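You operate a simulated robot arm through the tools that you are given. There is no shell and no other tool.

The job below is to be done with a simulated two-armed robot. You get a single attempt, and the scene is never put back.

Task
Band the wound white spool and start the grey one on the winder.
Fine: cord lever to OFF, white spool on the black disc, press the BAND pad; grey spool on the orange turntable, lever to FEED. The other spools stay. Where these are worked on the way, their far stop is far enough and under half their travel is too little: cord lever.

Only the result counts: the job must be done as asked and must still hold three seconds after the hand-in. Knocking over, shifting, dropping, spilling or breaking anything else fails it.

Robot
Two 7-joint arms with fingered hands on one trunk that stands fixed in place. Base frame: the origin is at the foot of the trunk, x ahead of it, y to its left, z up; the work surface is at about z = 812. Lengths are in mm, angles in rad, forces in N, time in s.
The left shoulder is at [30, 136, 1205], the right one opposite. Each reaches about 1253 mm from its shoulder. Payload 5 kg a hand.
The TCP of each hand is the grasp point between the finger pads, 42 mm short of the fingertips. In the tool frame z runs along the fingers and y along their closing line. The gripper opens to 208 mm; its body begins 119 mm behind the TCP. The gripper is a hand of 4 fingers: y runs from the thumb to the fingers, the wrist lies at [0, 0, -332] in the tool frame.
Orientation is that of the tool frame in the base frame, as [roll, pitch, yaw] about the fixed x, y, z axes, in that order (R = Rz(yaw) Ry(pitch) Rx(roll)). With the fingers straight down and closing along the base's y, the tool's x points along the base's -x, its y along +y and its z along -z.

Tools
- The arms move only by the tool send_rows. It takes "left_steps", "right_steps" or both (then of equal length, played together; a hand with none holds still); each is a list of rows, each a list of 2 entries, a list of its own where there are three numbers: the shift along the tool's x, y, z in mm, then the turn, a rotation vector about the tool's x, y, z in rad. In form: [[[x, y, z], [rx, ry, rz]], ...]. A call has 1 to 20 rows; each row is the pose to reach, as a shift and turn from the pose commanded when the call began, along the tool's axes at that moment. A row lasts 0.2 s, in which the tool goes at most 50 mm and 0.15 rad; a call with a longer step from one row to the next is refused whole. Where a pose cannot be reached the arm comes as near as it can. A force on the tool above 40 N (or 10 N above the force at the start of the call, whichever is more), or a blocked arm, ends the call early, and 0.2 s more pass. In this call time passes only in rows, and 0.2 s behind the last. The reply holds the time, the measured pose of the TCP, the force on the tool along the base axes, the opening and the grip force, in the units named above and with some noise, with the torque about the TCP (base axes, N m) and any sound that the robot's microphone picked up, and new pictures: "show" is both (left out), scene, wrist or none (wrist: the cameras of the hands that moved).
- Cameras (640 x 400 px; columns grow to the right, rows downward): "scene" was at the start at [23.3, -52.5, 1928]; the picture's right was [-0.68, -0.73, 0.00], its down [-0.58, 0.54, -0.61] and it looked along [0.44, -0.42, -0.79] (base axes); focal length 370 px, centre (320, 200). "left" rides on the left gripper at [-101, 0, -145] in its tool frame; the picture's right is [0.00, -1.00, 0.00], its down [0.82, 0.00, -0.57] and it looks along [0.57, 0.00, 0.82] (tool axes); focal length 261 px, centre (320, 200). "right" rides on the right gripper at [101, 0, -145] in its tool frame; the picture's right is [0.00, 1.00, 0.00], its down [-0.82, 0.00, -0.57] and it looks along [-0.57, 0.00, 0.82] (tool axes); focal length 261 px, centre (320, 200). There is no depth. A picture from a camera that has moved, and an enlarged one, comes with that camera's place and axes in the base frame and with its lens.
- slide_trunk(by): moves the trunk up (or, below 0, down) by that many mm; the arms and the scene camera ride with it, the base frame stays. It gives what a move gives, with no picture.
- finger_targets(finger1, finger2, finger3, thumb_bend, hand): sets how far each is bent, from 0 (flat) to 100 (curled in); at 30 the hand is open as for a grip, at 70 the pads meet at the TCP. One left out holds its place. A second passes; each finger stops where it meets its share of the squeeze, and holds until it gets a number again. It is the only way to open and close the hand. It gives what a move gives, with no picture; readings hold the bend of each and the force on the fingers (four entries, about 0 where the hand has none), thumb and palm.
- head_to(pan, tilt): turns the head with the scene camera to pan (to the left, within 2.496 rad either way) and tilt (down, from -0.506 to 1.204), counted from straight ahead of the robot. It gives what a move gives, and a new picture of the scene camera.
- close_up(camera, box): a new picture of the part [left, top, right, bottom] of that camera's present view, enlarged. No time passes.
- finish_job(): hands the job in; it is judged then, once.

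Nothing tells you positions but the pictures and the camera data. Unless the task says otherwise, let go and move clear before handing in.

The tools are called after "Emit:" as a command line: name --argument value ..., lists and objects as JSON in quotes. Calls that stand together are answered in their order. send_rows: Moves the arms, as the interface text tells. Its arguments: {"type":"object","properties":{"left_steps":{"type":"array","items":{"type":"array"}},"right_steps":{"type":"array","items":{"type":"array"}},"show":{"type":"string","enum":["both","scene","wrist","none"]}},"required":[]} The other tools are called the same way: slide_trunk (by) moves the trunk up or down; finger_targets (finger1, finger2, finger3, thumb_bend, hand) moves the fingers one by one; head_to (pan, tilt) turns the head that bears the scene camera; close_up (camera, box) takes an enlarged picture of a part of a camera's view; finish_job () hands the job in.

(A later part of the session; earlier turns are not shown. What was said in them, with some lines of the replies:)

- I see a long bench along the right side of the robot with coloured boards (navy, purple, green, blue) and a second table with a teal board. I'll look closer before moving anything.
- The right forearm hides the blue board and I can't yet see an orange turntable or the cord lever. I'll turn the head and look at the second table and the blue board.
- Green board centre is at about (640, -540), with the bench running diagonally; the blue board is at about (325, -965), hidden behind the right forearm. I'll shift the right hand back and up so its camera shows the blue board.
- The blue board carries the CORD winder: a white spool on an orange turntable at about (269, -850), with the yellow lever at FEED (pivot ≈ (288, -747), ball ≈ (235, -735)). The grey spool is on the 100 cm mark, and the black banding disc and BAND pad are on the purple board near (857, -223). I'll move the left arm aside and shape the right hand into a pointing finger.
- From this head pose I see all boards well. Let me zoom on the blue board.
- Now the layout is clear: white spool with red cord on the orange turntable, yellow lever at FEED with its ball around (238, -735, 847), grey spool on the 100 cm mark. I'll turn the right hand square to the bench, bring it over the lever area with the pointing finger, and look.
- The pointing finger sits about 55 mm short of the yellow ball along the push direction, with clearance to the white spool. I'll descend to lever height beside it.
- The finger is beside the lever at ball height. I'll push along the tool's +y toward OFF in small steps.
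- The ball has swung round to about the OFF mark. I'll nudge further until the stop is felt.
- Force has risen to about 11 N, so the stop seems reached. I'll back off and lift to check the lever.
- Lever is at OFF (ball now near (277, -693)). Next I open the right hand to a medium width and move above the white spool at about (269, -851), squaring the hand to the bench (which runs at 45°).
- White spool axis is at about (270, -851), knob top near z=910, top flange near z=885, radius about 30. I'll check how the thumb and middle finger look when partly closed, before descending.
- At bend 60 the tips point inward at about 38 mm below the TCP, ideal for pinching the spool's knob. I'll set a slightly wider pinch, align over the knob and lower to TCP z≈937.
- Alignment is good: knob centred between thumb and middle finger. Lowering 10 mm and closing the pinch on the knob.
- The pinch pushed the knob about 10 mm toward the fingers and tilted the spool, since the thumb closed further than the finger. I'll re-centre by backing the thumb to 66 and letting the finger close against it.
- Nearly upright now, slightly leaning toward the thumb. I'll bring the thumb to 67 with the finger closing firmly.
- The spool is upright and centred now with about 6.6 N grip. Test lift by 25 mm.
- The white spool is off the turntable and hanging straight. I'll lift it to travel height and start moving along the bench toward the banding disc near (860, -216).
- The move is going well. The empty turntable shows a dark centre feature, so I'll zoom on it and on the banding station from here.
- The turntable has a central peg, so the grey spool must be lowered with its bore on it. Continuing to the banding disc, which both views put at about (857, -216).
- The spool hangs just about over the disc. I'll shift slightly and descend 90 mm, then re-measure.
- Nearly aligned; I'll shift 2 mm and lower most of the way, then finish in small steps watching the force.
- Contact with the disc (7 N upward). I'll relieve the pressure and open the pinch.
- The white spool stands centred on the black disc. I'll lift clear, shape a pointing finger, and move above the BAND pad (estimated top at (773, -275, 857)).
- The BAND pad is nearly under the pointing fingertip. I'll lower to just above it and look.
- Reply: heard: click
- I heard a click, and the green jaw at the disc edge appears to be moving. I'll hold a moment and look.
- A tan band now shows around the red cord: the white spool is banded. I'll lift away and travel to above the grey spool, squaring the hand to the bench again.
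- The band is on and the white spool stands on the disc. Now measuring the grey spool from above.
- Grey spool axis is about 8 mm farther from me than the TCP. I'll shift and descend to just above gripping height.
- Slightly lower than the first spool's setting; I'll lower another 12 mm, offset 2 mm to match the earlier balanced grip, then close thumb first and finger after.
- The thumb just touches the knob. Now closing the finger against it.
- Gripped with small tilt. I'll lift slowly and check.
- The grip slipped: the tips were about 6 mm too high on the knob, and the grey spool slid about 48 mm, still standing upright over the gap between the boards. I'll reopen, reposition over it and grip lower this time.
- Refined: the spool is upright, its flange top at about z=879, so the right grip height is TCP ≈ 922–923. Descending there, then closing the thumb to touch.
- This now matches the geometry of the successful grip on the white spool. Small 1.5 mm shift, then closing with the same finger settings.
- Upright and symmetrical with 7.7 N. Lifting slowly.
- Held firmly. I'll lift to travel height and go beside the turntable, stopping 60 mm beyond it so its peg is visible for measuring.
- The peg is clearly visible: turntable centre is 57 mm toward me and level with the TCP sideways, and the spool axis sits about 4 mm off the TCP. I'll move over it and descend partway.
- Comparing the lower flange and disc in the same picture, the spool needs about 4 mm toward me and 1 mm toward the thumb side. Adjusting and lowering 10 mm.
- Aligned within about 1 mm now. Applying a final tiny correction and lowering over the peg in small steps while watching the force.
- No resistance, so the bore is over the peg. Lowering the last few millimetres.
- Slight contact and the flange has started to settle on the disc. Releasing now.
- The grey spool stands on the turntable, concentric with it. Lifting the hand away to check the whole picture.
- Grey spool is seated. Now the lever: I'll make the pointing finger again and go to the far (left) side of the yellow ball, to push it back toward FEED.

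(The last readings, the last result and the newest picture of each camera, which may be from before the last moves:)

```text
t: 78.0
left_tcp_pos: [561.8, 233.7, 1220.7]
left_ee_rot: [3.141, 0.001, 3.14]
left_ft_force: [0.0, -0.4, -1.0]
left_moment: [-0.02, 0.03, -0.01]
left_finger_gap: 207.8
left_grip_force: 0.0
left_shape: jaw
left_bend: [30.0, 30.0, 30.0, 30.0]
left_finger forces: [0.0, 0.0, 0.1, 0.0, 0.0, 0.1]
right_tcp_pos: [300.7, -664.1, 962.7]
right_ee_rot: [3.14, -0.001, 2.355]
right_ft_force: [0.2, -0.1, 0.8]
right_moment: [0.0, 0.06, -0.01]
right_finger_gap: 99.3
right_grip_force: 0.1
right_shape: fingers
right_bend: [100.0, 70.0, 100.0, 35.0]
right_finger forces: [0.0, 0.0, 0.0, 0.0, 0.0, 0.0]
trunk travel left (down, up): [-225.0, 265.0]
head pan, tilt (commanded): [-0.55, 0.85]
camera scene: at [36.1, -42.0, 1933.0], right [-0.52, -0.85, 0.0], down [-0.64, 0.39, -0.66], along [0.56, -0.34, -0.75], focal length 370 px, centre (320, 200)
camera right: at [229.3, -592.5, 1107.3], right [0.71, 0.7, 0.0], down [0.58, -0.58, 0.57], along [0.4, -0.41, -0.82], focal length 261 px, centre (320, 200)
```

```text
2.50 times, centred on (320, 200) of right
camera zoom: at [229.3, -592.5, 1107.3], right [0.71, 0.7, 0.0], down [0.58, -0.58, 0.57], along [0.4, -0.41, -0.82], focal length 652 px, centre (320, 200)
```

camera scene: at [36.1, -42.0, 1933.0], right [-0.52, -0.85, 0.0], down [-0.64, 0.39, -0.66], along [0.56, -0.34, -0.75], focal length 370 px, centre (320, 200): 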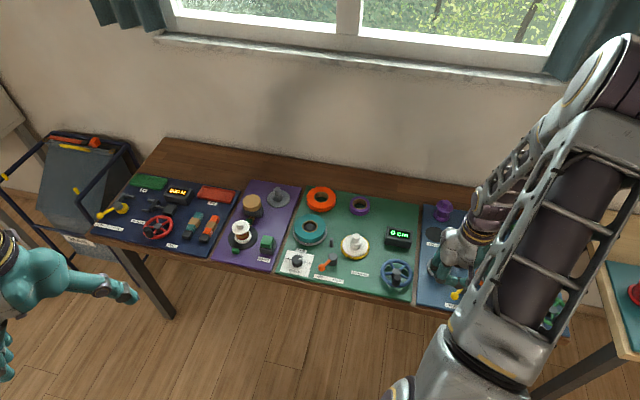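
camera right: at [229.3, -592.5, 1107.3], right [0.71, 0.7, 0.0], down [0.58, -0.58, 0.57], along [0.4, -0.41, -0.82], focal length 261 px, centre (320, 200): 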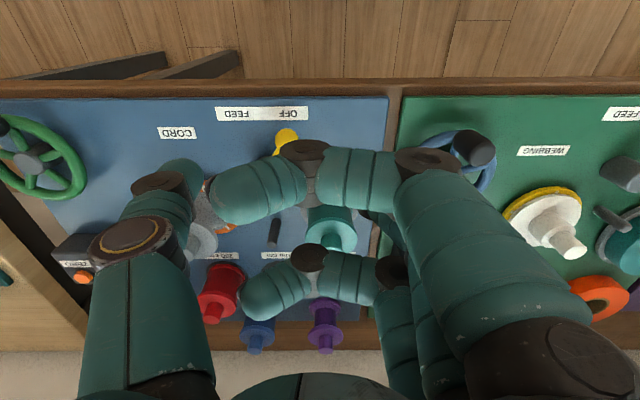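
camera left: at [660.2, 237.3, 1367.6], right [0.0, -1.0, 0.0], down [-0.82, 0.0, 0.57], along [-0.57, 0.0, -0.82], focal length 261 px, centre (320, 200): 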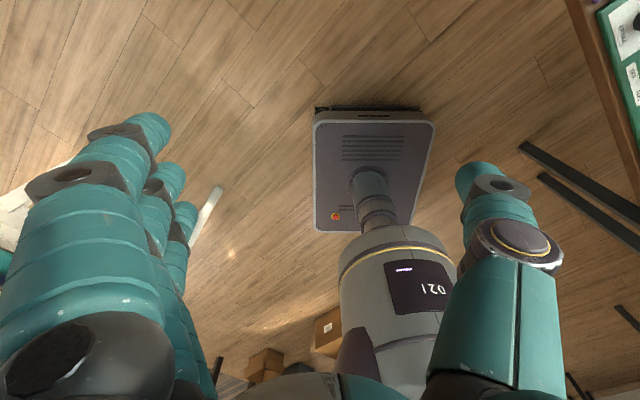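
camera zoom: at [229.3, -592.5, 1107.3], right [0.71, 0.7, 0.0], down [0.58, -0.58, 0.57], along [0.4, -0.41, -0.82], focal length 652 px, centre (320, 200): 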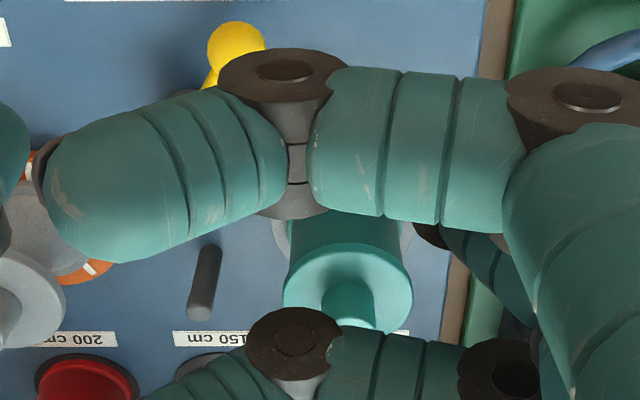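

Clearances to the teal reel are fine. Descending beside the ball and then pushing toward FEED.

Emit:
send_rows --right_steps '[[[2, 0, 35], [0, 0, 0]], [[3, 0, 65], [0, 0, 0]], [[3, 0, 88], [0, 0, 0]]]' --show "wrist"

Emit:
close_up --camera "scene" --box '[410, 230, 510, 310]'

```text
t: 78.8
left_tcp_pos: [562.6, 233.9, 1222.5]
left_ee_rot: [-3.141, 0.001, -3.141]
left_ft_force: [-0.3, -0.2, -0.4]
left_moment: [0.11, 0.05, 0.02]
left_finger_gap: 207.9
left_grip_force: 0.1
left_shape: jaw
left_bend: [30.0, 30.0, 30.0, 30.0]
left_finger forces: [0.1, 0.0, 0.0, 0.0, 0.0, 0.0]
right_tcp_pos: [297.8, -662.6, 873.5]
right_ee_rot: [-3.141, 0.001, 2.356]
right_ft_force: [0.3, -0.4, -0.9]
right_moment: [0.07, 0.05, -0.02]
right_finger_gap: 98.9
right_grip_force: 0.1
right_shape: fingers
right_bend: [100.0, 70.0, 100.0, 35.0]
right_finger forces: [0.0, 0.0, 0.1, 0.0, 0.1, 0.0]
trunk travel left (down, up): [-225.0, 265.0]
head pan, tilt (commanded): [-0.55, 0.85]
camera right: at [226.4, -591.3, 1019.1], right [0.71, 0.7, 0.0], down [0.58, -0.58, 0.57], along [0.4, -0.41, -0.82], focal length 261 px, centre (320, 200)
```

right: 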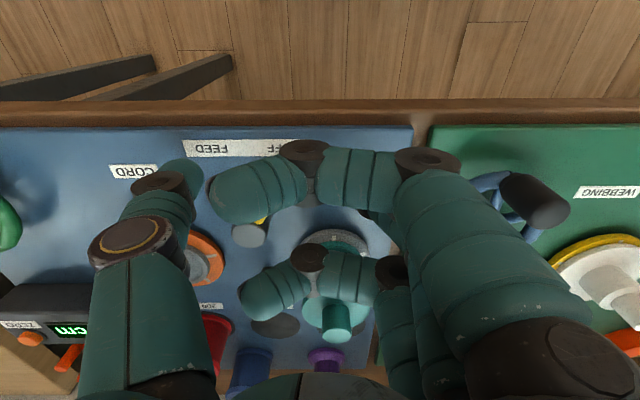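

```text
5.00 times, centred on (460, 270) of scene
camera zoom: at [36.3, -43.4, 1933.0], right [-0.52, -0.85, 0.0], down [-0.64, 0.39, -0.66], along [0.56, -0.34, -0.75], focal length 1848 px, centre (-380, -150)
```

zoom: 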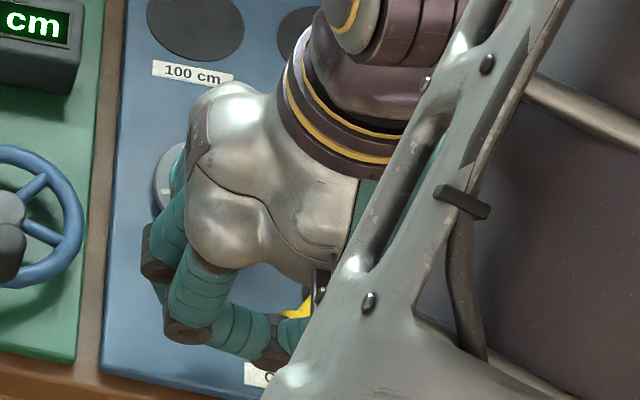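

Emit:
send_rows --right_steps '[[[0, -10, 0], [0, 0, 0]], [[0, -20, 0], [0, 0, 0]], [[0, -28, 0], [0, 0, 0]], [[0, -36, 0], [0, 0, 0]], [[0, -44, 0], [0, 0, 0]], [[0, -52, 0], [0, 0, 0]], [[0, -60, 0], [0, 0, 0]]]' --show "wrist"

Emit:
close_up --camera "scene" --box '[410, 230, 510, 310]'

```text
t: 80.4
left_tcp_pos: [561.7, 233.2, 1222.2]
left_ee_rot: [3.139, 0.001, -3.141]
left_ft_force: [-0.1, -1.0, 0.6]
left_moment: [0.21, 0.05, 0.0]
left_finger_gap: 207.9
left_grip_force: 0.1
left_shape: jaw
left_bend: [30.0, 30.0, 30.0, 30.0]
left_finger forces: [0.0, 0.1, 0.0, 0.1, 0.1, 0.0]
right_tcp_pos: [255.0, -708.3, 876.1]
right_ee_rot: [3.141, 0.004, 2.356]
right_ft_force: [1.5, 0.9, 0.2]
right_moment: [0.02, -0.08, 0.01]
right_finger_gap: 99.1
right_grip_force: 0.7
right_shape: fingers
right_bend: [100.0, 69.0, 100.0, 35.0]
right_finger forces: [0.0, 1.6, 0.0, 0.0, 0.0, 0.0]
trunk travel left (down, up): [-225.0, 265.0]
head pan, tilt (commanded): [-0.55, 0.85]
camera right: at [184.2, -636.5, 1019.0], right [0.71, 0.7, 0.0], down [0.57, -0.58, 0.58], along [0.4, -0.41, -0.82], focal length 261 px, centre (320, 200)
```

right: 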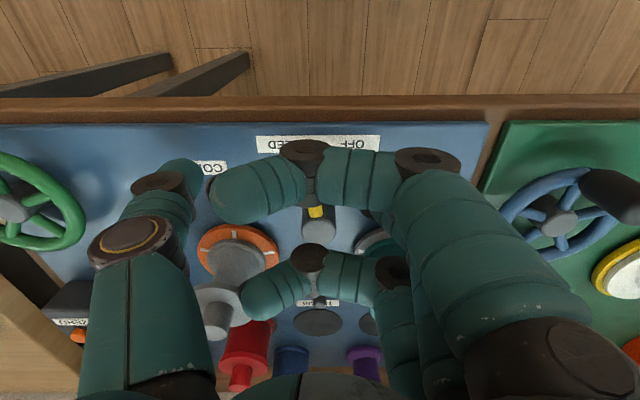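

```text
5.00 times, centred on (460, 270) of scene
camera zoom: at [35.9, -44.7, 1932.9], right [-0.52, -0.85, 0.0], down [-0.64, 0.39, -0.66], along [0.56, -0.34, -0.75], focal length 1848 px, centre (-380, -150)
```

zoom: 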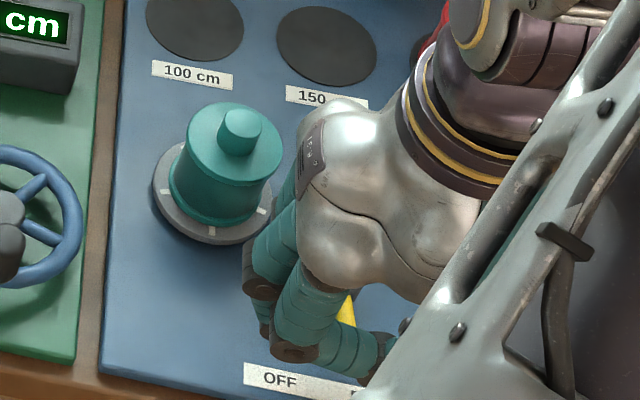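

Emit:
send_rows --right_steps '[[[0, -8, 0], [0, 0, 0]], [[0, -16, 0], [0, 0, 0]], [[0, -22, 0], [0, 0, 0]], [[0, -27, 0], [0, 0, 0]]]' --show "wrist"

Emit:
close_up --camera "scene" --box '[410, 230, 510, 310]'

```text
t: 81.4
left_tcp_pos: [561.9, 234.1, 1222.6]
left_ee_rot: [-3.141, 0.001, -3.141]
left_ft_force: [-0.7, -0.7, 0.4]
left_moment: [-0.01, 0.02, -0.01]
left_finger_gap: 207.9
left_grip_force: 0.0
left_shape: jaw
left_bend: [30.0, 30.0, 30.0, 30.0]
left_finger forces: [0.0, 0.1, 0.0, 0.1, 0.0, 0.0]
right_tcp_pos: [235.7, -724.7, 875.6]
right_ee_rot: [3.141, -0.001, 2.354]
right_ft_force: [1.4, 1.3, 1.5]
right_moment: [0.04, -0.04, -0.01]
right_finger_gap: 99.3
right_grip_force: 0.7
right_shape: fingers
right_bend: [100.0, 69.0, 100.0, 35.0]
right_finger forces: [0.1, 2.1, 0.1, 0.0, 0.1, 0.1]
trunk travel left (down, up): [-225.0, 265.0]
head pan, tilt (commanded): [-0.55, 0.85]
camera right: at [164.6, -652.5, 1020.2], right [0.71, 0.7, 0.0], down [0.58, -0.58, 0.57], along [0.4, -0.41, -0.82], focal length 261 px, centre (320, 200)
```

right: 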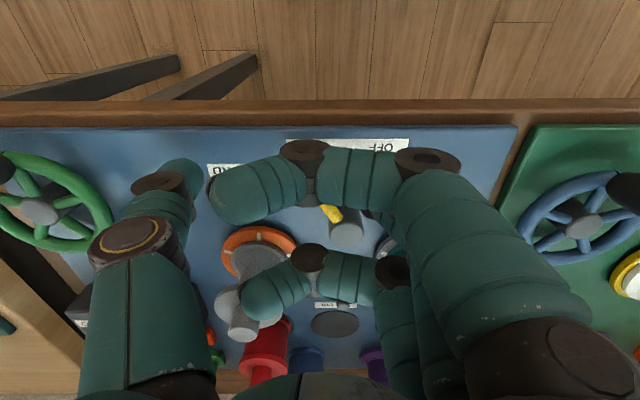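

```text
5.00 times, centred on (460, 270) of scene
camera zoom: at [35.6, -42.2, 1933.1], right [-0.52, -0.85, 0.0], down [-0.64, 0.39, -0.66], along [0.56, -0.34, -0.75], focal length 1848 px, centre (-380, -150)
```

zoom: 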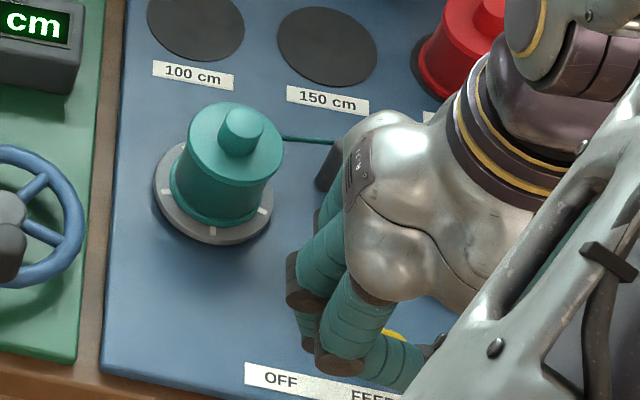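

A teal cord now runs from the reel toward the guide — the winder is feeding. I'll push on gently to the lever's stop.

Emit:
send_rows --right_steps '[[[0, -4, 0], [0, 0, 0]], [[0, -8, 0], [0, 0, 0]], [[0, -12, 0], [0, 0, 0]]]' --show "wrist"

Emit:
close_up --camera "scene" --box '[410, 230, 510, 310]'

```text
t: 82.2
left_tcp_pos: [562.4, 236.2, 1221.7]
left_ee_rot: [3.141, 0.0, 3.141]
left_ft_force: [0.0, 0.2, -0.6]
left_moment: [0.03, -0.04, -0.03]
left_finger_gap: 207.9
left_grip_force: 0.0
left_shape: jaw
left_bend: [30.0, 30.0, 30.0, 30.0]
left_finger forces: [0.1, 0.0, 0.0, 0.0, 0.1, 0.1]
right_tcp_pos: [227.4, -729.6, 875.8]
right_ee_rot: [-3.141, 0.001, 2.357]
right_ft_force: [7.0, 9.4, 8.0]
right_moment: [0.4, -0.33, 0.1]
right_finger_gap: 99.2
right_grip_force: 6.2
right_shape: fingers
right_bend: [100.0, 65.0, 100.0, 35.0]
right_finger forces: [0.0, 11.8, 0.1, 0.1, 0.0, 0.0]
trunk travel left (down, up): [-225.0, 265.0]
head pan, tilt (commanded): [-0.55, 0.85]
camera right: at [156.4, -659.6, 1020.4], right [0.71, 0.7, 0.0], down [0.58, -0.58, 0.57], along [0.4, -0.41, -0.82], focal length 261 px, centre (320, 200)
```

right: 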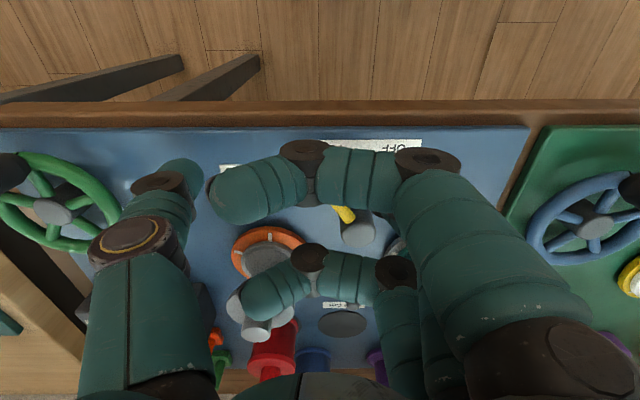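

```text
5.00 times, centred on (460, 270) of scene
camera zoom: at [35.6, -40.7, 1933.2], right [-0.52, -0.85, 0.0], down [-0.64, 0.39, -0.66], along [0.56, -0.35, -0.75], focal length 1848 px, centre (-380, -150)
```

zoom: 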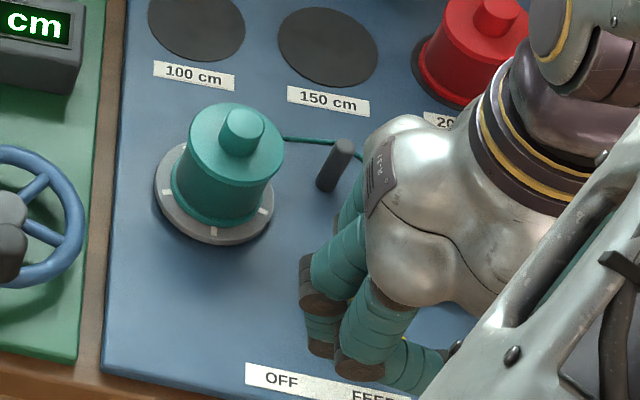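

The lever is at its FEED stop (force ~12 N) and the cord passes the guide toward the grey spool. Backing off and lifting straight up.

Emit:
send_rows --right_steps '[[[0, 10, 0], [0, 0, 0]], [[0, 22, 0], [0, 0, 0]], [[2, 26, -35], [0, 0, 0]], [[4, 26, -80], [0, 0, 0]], [[4, 26, -125], [0, 0, 0]], [[4, 26, -170], [0, 0, 0]], [[4, 26, -210], [0, 0, 0]]]'

Emit:
close_up --camera "scene" --box '[400, 190, 540, 310]'

Emit:
close_up --camera "scene" --box '[200, 170, 310, 280]'

Emit:
close_up --camera "right" --box '[200, 40, 440, 260]'

```text
t: 83.8
left_tcp_pos: [561.7, 235.2, 1221.4]
left_ee_rot: [3.141, -0.001, 3.14]
left_ft_force: [-0.2, 0.7, 0.0]
left_moment: [-0.05, -0.04, -0.04]
left_finger_gap: 207.9
left_grip_force: 0.0
left_shape: jaw
left_bend: [30.0, 30.0, 30.0, 30.0]
left_finger forces: [0.0, 0.0, 0.0, 0.1, 0.0, 0.0]
right_tcp_pos: [241.2, -709.2, 1085.7]
right_ee_rot: [-3.141, 0.002, 2.357]
right_ft_force: [-0.6, 0.1, -0.1]
right_moment: [-0.13, -0.05, -0.02]
right_finger_gap: 99.2
right_grip_force: 0.0
right_shape: fingers
right_bend: [100.0, 70.0, 100.0, 35.0]
right_finger forces: [0.0, 0.1, 0.0, 0.0, 0.0, 0.0]
trunk travel left (down, up): [-225.0, 265.0]
head pan, tilt (commanded): [-0.55, 0.85]
camera scene: at [35.2, -40.5, 1933.1], right [-0.52, -0.85, 0.0], down [-0.64, 0.39, -0.66], along [0.56, -0.35, -0.75], focal length 370 px, centre (320, 200)
camera right: at [171.0, -637.9, 1230.7], right [0.71, 0.7, 0.0], down [0.58, -0.58, 0.57], along [0.4, -0.41, -0.82], focal length 261 px, centre (320, 200)
```

scene: 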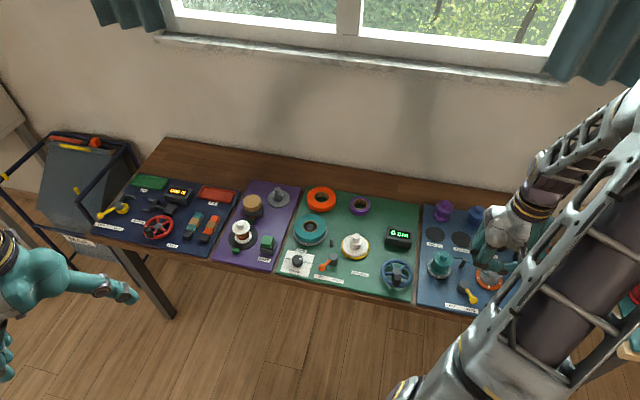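
right: 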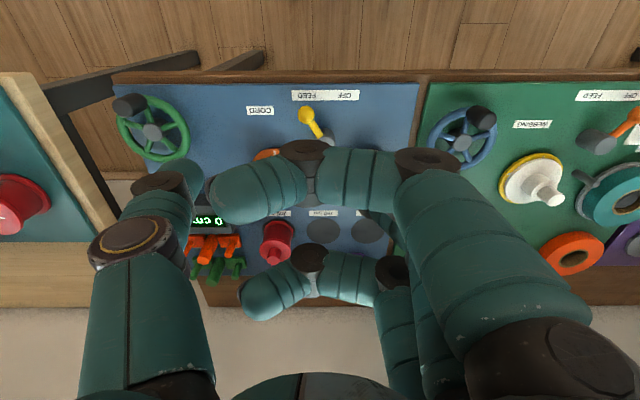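

```text
3.33 times, centred on (470, 250) of scene
camera zoom: at [35.2, -40.5, 1933.1], right [-0.52, -0.85, 0.0], down [-0.64, 0.39, -0.66], along [0.56, -0.35, -0.75], focal length 1232 px, centre (-180, 33)
```

zoom: 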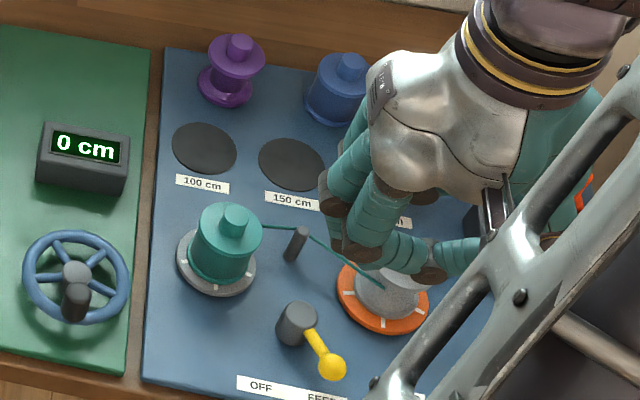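

```text
3.64 times, centred on (255, 225) of scene
camera zoom: at [35.2, -40.5, 1933.1], right [-0.52, -0.85, 0.0], down [-0.64, 0.39, -0.66], along [0.56, -0.35, -0.75], focal length 1344 px, centre (556, 109)
```

zoom: 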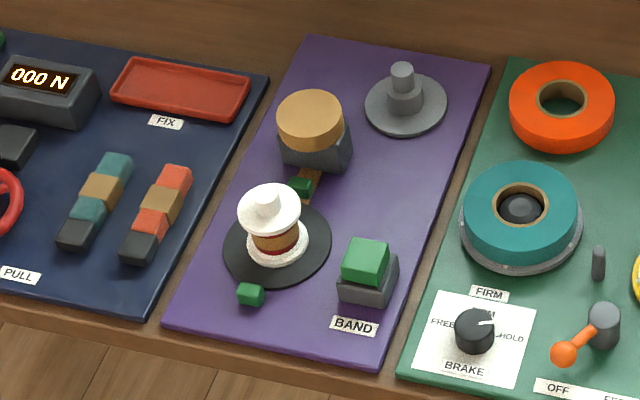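

```text
1.82 times, centred on (320, 150) of right
camera zoom: at [171.0, -637.9, 1230.7], right [0.71, 0.7, 0.0], down [0.58, -0.58, 0.57], along [0.4, -0.41, -0.82], focal length 474 px, centre (320, 291)
```

zoom: 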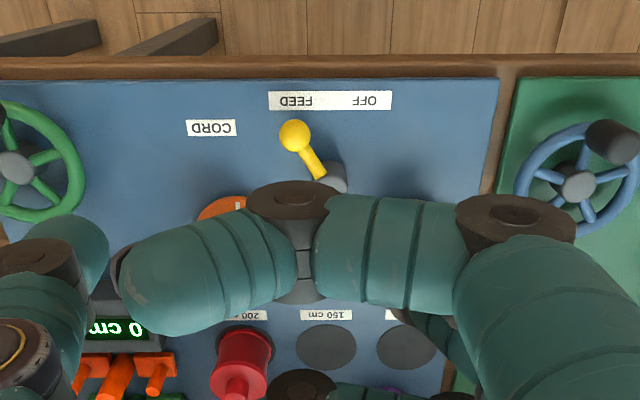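

Lever at FEED, cord threaded to the grey spool, white spool banded. I'll withdraw the hand upward and clear, then do a last check.

Emit:
send_rows --right_steps '[[[0, 0, -40], [0, 0, 0]], [[0, 0, -80], [0, 0, 0]], [[0, 0, -120], [0, 0, 0]], [[-10, 35, -150], [0, 0, 0]], [[-20, 75, -160], [0, 0, 0]], [[-30, 115, -160], [0, 0, 0]], [[-40, 155, -160], [0, 0, 0]], [[-40, 195, -160], [0, 0, 0]], [[-40, 235, -160], [0, 0, 0]], [[-40, 275, -160], [0, 0, 0]]]'

Emit:
finger_targets --hand "right" --finger1 30 --finger2 30 --finger3 30 --thumb_bend 30

Emit:
close_up --camera "scene" --box '[400, 180, 580, 320]'

Emit:
close_up --camera "right" --box '[0, 0, 480, 300]'

```text
t: 86.0
left_tcp_pos: [563.4, 234.4, 1221.5]
left_ee_rot: [-3.141, -0.001, -3.141]
left_ft_force: [0.0, 0.4, 0.3]
left_moment: [-0.08, 0.09, 0.0]
left_finger_gap: 208.0
left_grip_force: 0.1
left_shape: jaw
left_bend: [30.0, 30.0, 30.0, 30.0]
left_finger forces: [0.0, 0.0, 0.0, 0.0, 0.1, 0.0]
right_tcp_pos: [466.6, -543.8, 1246.0]
right_ee_rot: [-3.14, 0.0, 2.352]
right_ft_force: [0.9, -0.1, -0.7]
right_moment: [-0.04, 0.07, 0.03]
right_finger_gap: 99.2
right_grip_force: 0.1
right_shape: fingers
right_bend: [100.0, 70.0, 100.0, 35.0]
right_finger forces: [0.1, 0.0, 0.1, 0.0, 0.0, 0.0]
trunk travel left (down, up): [-225.0, 265.0]
head pan, tilt (commanded): [-0.55, 0.85]
camera scene: at [36.9, -41.0, 1933.1], right [-0.52, -0.85, 0.0], down [-0.64, 0.39, -0.66], along [0.56, -0.35, -0.75], focal length 370 px, centre (320, 200)
camera right: at [394.8, -472.0, 1389.9], right [0.71, 0.7, 0.0], down [0.58, -0.58, 0.57], along [0.4, -0.41, -0.82], focal length 261 px, centre (320, 200)
```

scene: 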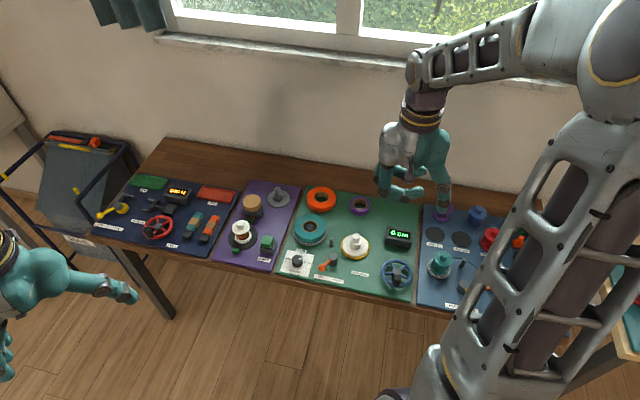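
right: 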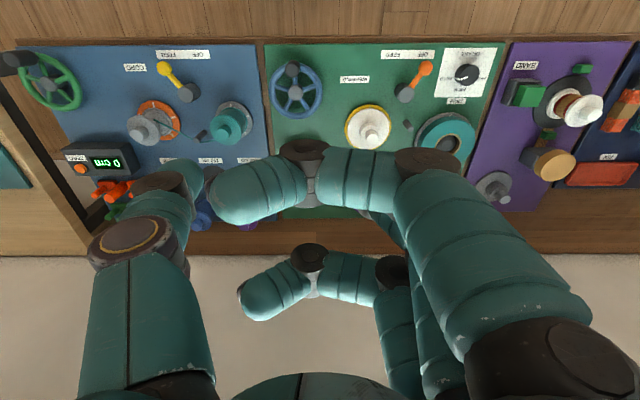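

```text
t: 87.0
left_tcp_pos: [562.0, 233.5, 1221.2]
left_ee_rot: [3.141, -0.001, -3.14]
left_ft_force: [0.6, -0.4, 0.0]
left_moment: [-0.02, 0.0, -0.01]
left_finger_gap: 207.8
left_grip_force: 0.0
left_shape: jaw
left_bend: [30.0, 30.0, 30.0, 30.0]
left_finger forces: [0.0, 0.1, 0.1, 0.0, 0.1, 0.0]
right_tcp_pos: [465.7, -543.6, 1246.3]
right_ee_rot: [-3.141, 0.0, 2.355]
right_ft_force: [0.8, -0.3, -0.2]
right_moment: [0.0, -0.01, -0.02]
right_finger_gap: 223.4
right_grip_force: 0.1
right_shape: fingers
right_bend: [30.0, 30.0, 30.0, 30.0]
right_finger forces: [0.0, 0.0, 0.0, 0.0, 0.0, 0.1]
trunk travel left (down, up): [-225.0, 265.0]
head pan, tilt (commanded): [-0.55, 0.85]
```

```text
2.86 times, centred on (490, 250) of scene
camera zoom: at [35.6, -41.9, 1933.1], right [-0.52, -0.85, 0.0], down [-0.64, 0.39, -0.66], along [0.56, -0.34, -0.75], focal length 1056 px, centre (-166, 57)
```

zoom: 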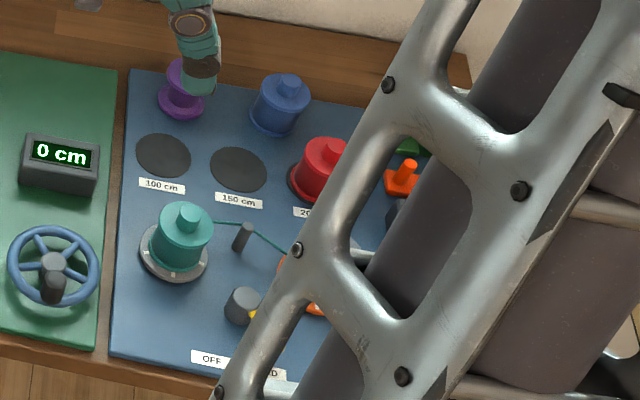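

```text
1.33 times, centred on (240, 150) of right
camera zoom: at [394.1, -472.7, 1389.9], right [0.71, 0.7, 0.0], down [0.58, -0.58, 0.57], along [0.4, -0.41, -0.82], focal length 348 px, centre (427, 267)
```

zoom: 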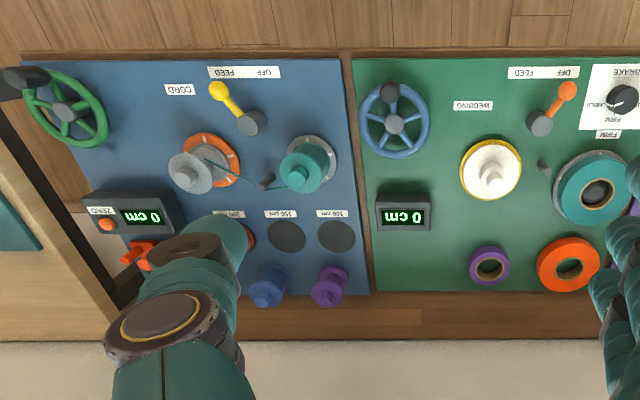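

Emit:
close_up --camera "right" --box '[100, 40, 280, 160]'

Emit:
close_up --camera "right" --box '[460, 30, 640, 220]'

```text
3.33 times, centred on (190, 100) of right
camera zoom: at [394.1, -472.7, 1389.9], right [0.71, 0.7, 0.0], down [0.58, -0.58, 0.57], along [0.4, -0.41, -0.82], focal length 869 px, centre (753, 533)
```

zoom: 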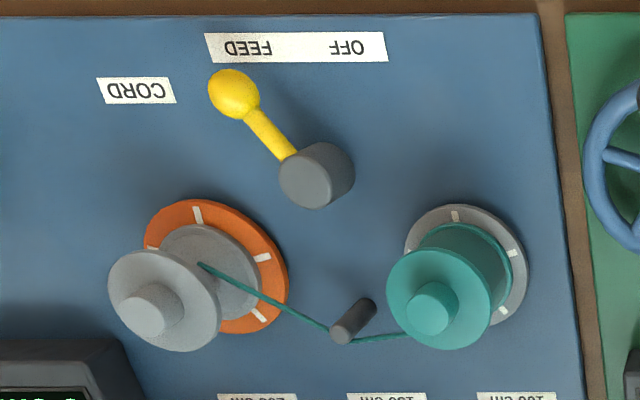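

```text
2.11 times, centred on (550, 125) of right
camera zoom: at [394.1, -472.7, 1389.9], right [0.71, 0.7, 0.0], down [0.58, -0.58, 0.57], along [0.4, -0.41, -0.82], focal length 549 px, centre (-164, 358)
```

zoom: 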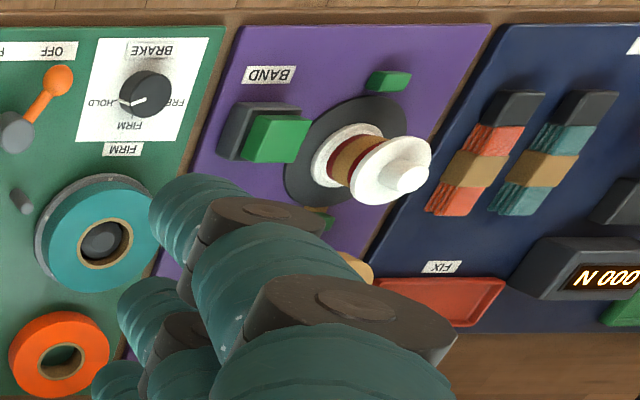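

The white spool is banded and standing on the black disc. The grey spool sits on the orange turntable with the cord attached, and the cord lever is at FEED. The other spools have not moved, and both hands are clear, so I'm handing in.

Emit:
finish_job

```text
The job is handed in.
```

The job is handed in, and my last pictures showed everything in place:

- **White spool:** it stands centred on the black disc with a tan band around its red cord.
- **Grey spool:** it stands on the orange turntable, over the peg. The teal cord runs from its reel round the guide to the spool.
- **Cord lever:** I moved it fully to OFF before taking the white spool, and pushed it to its FEED stop at the end.

My first grip on the grey spool slipped. It slid about 48 mm, onto the gap between the blue and green boards, but stayed upright and touched nothing else that I could see. I gripped it again lower on the knob and placed it normally.

The other spools look unmoved, and both hands are open and clear of the bench.
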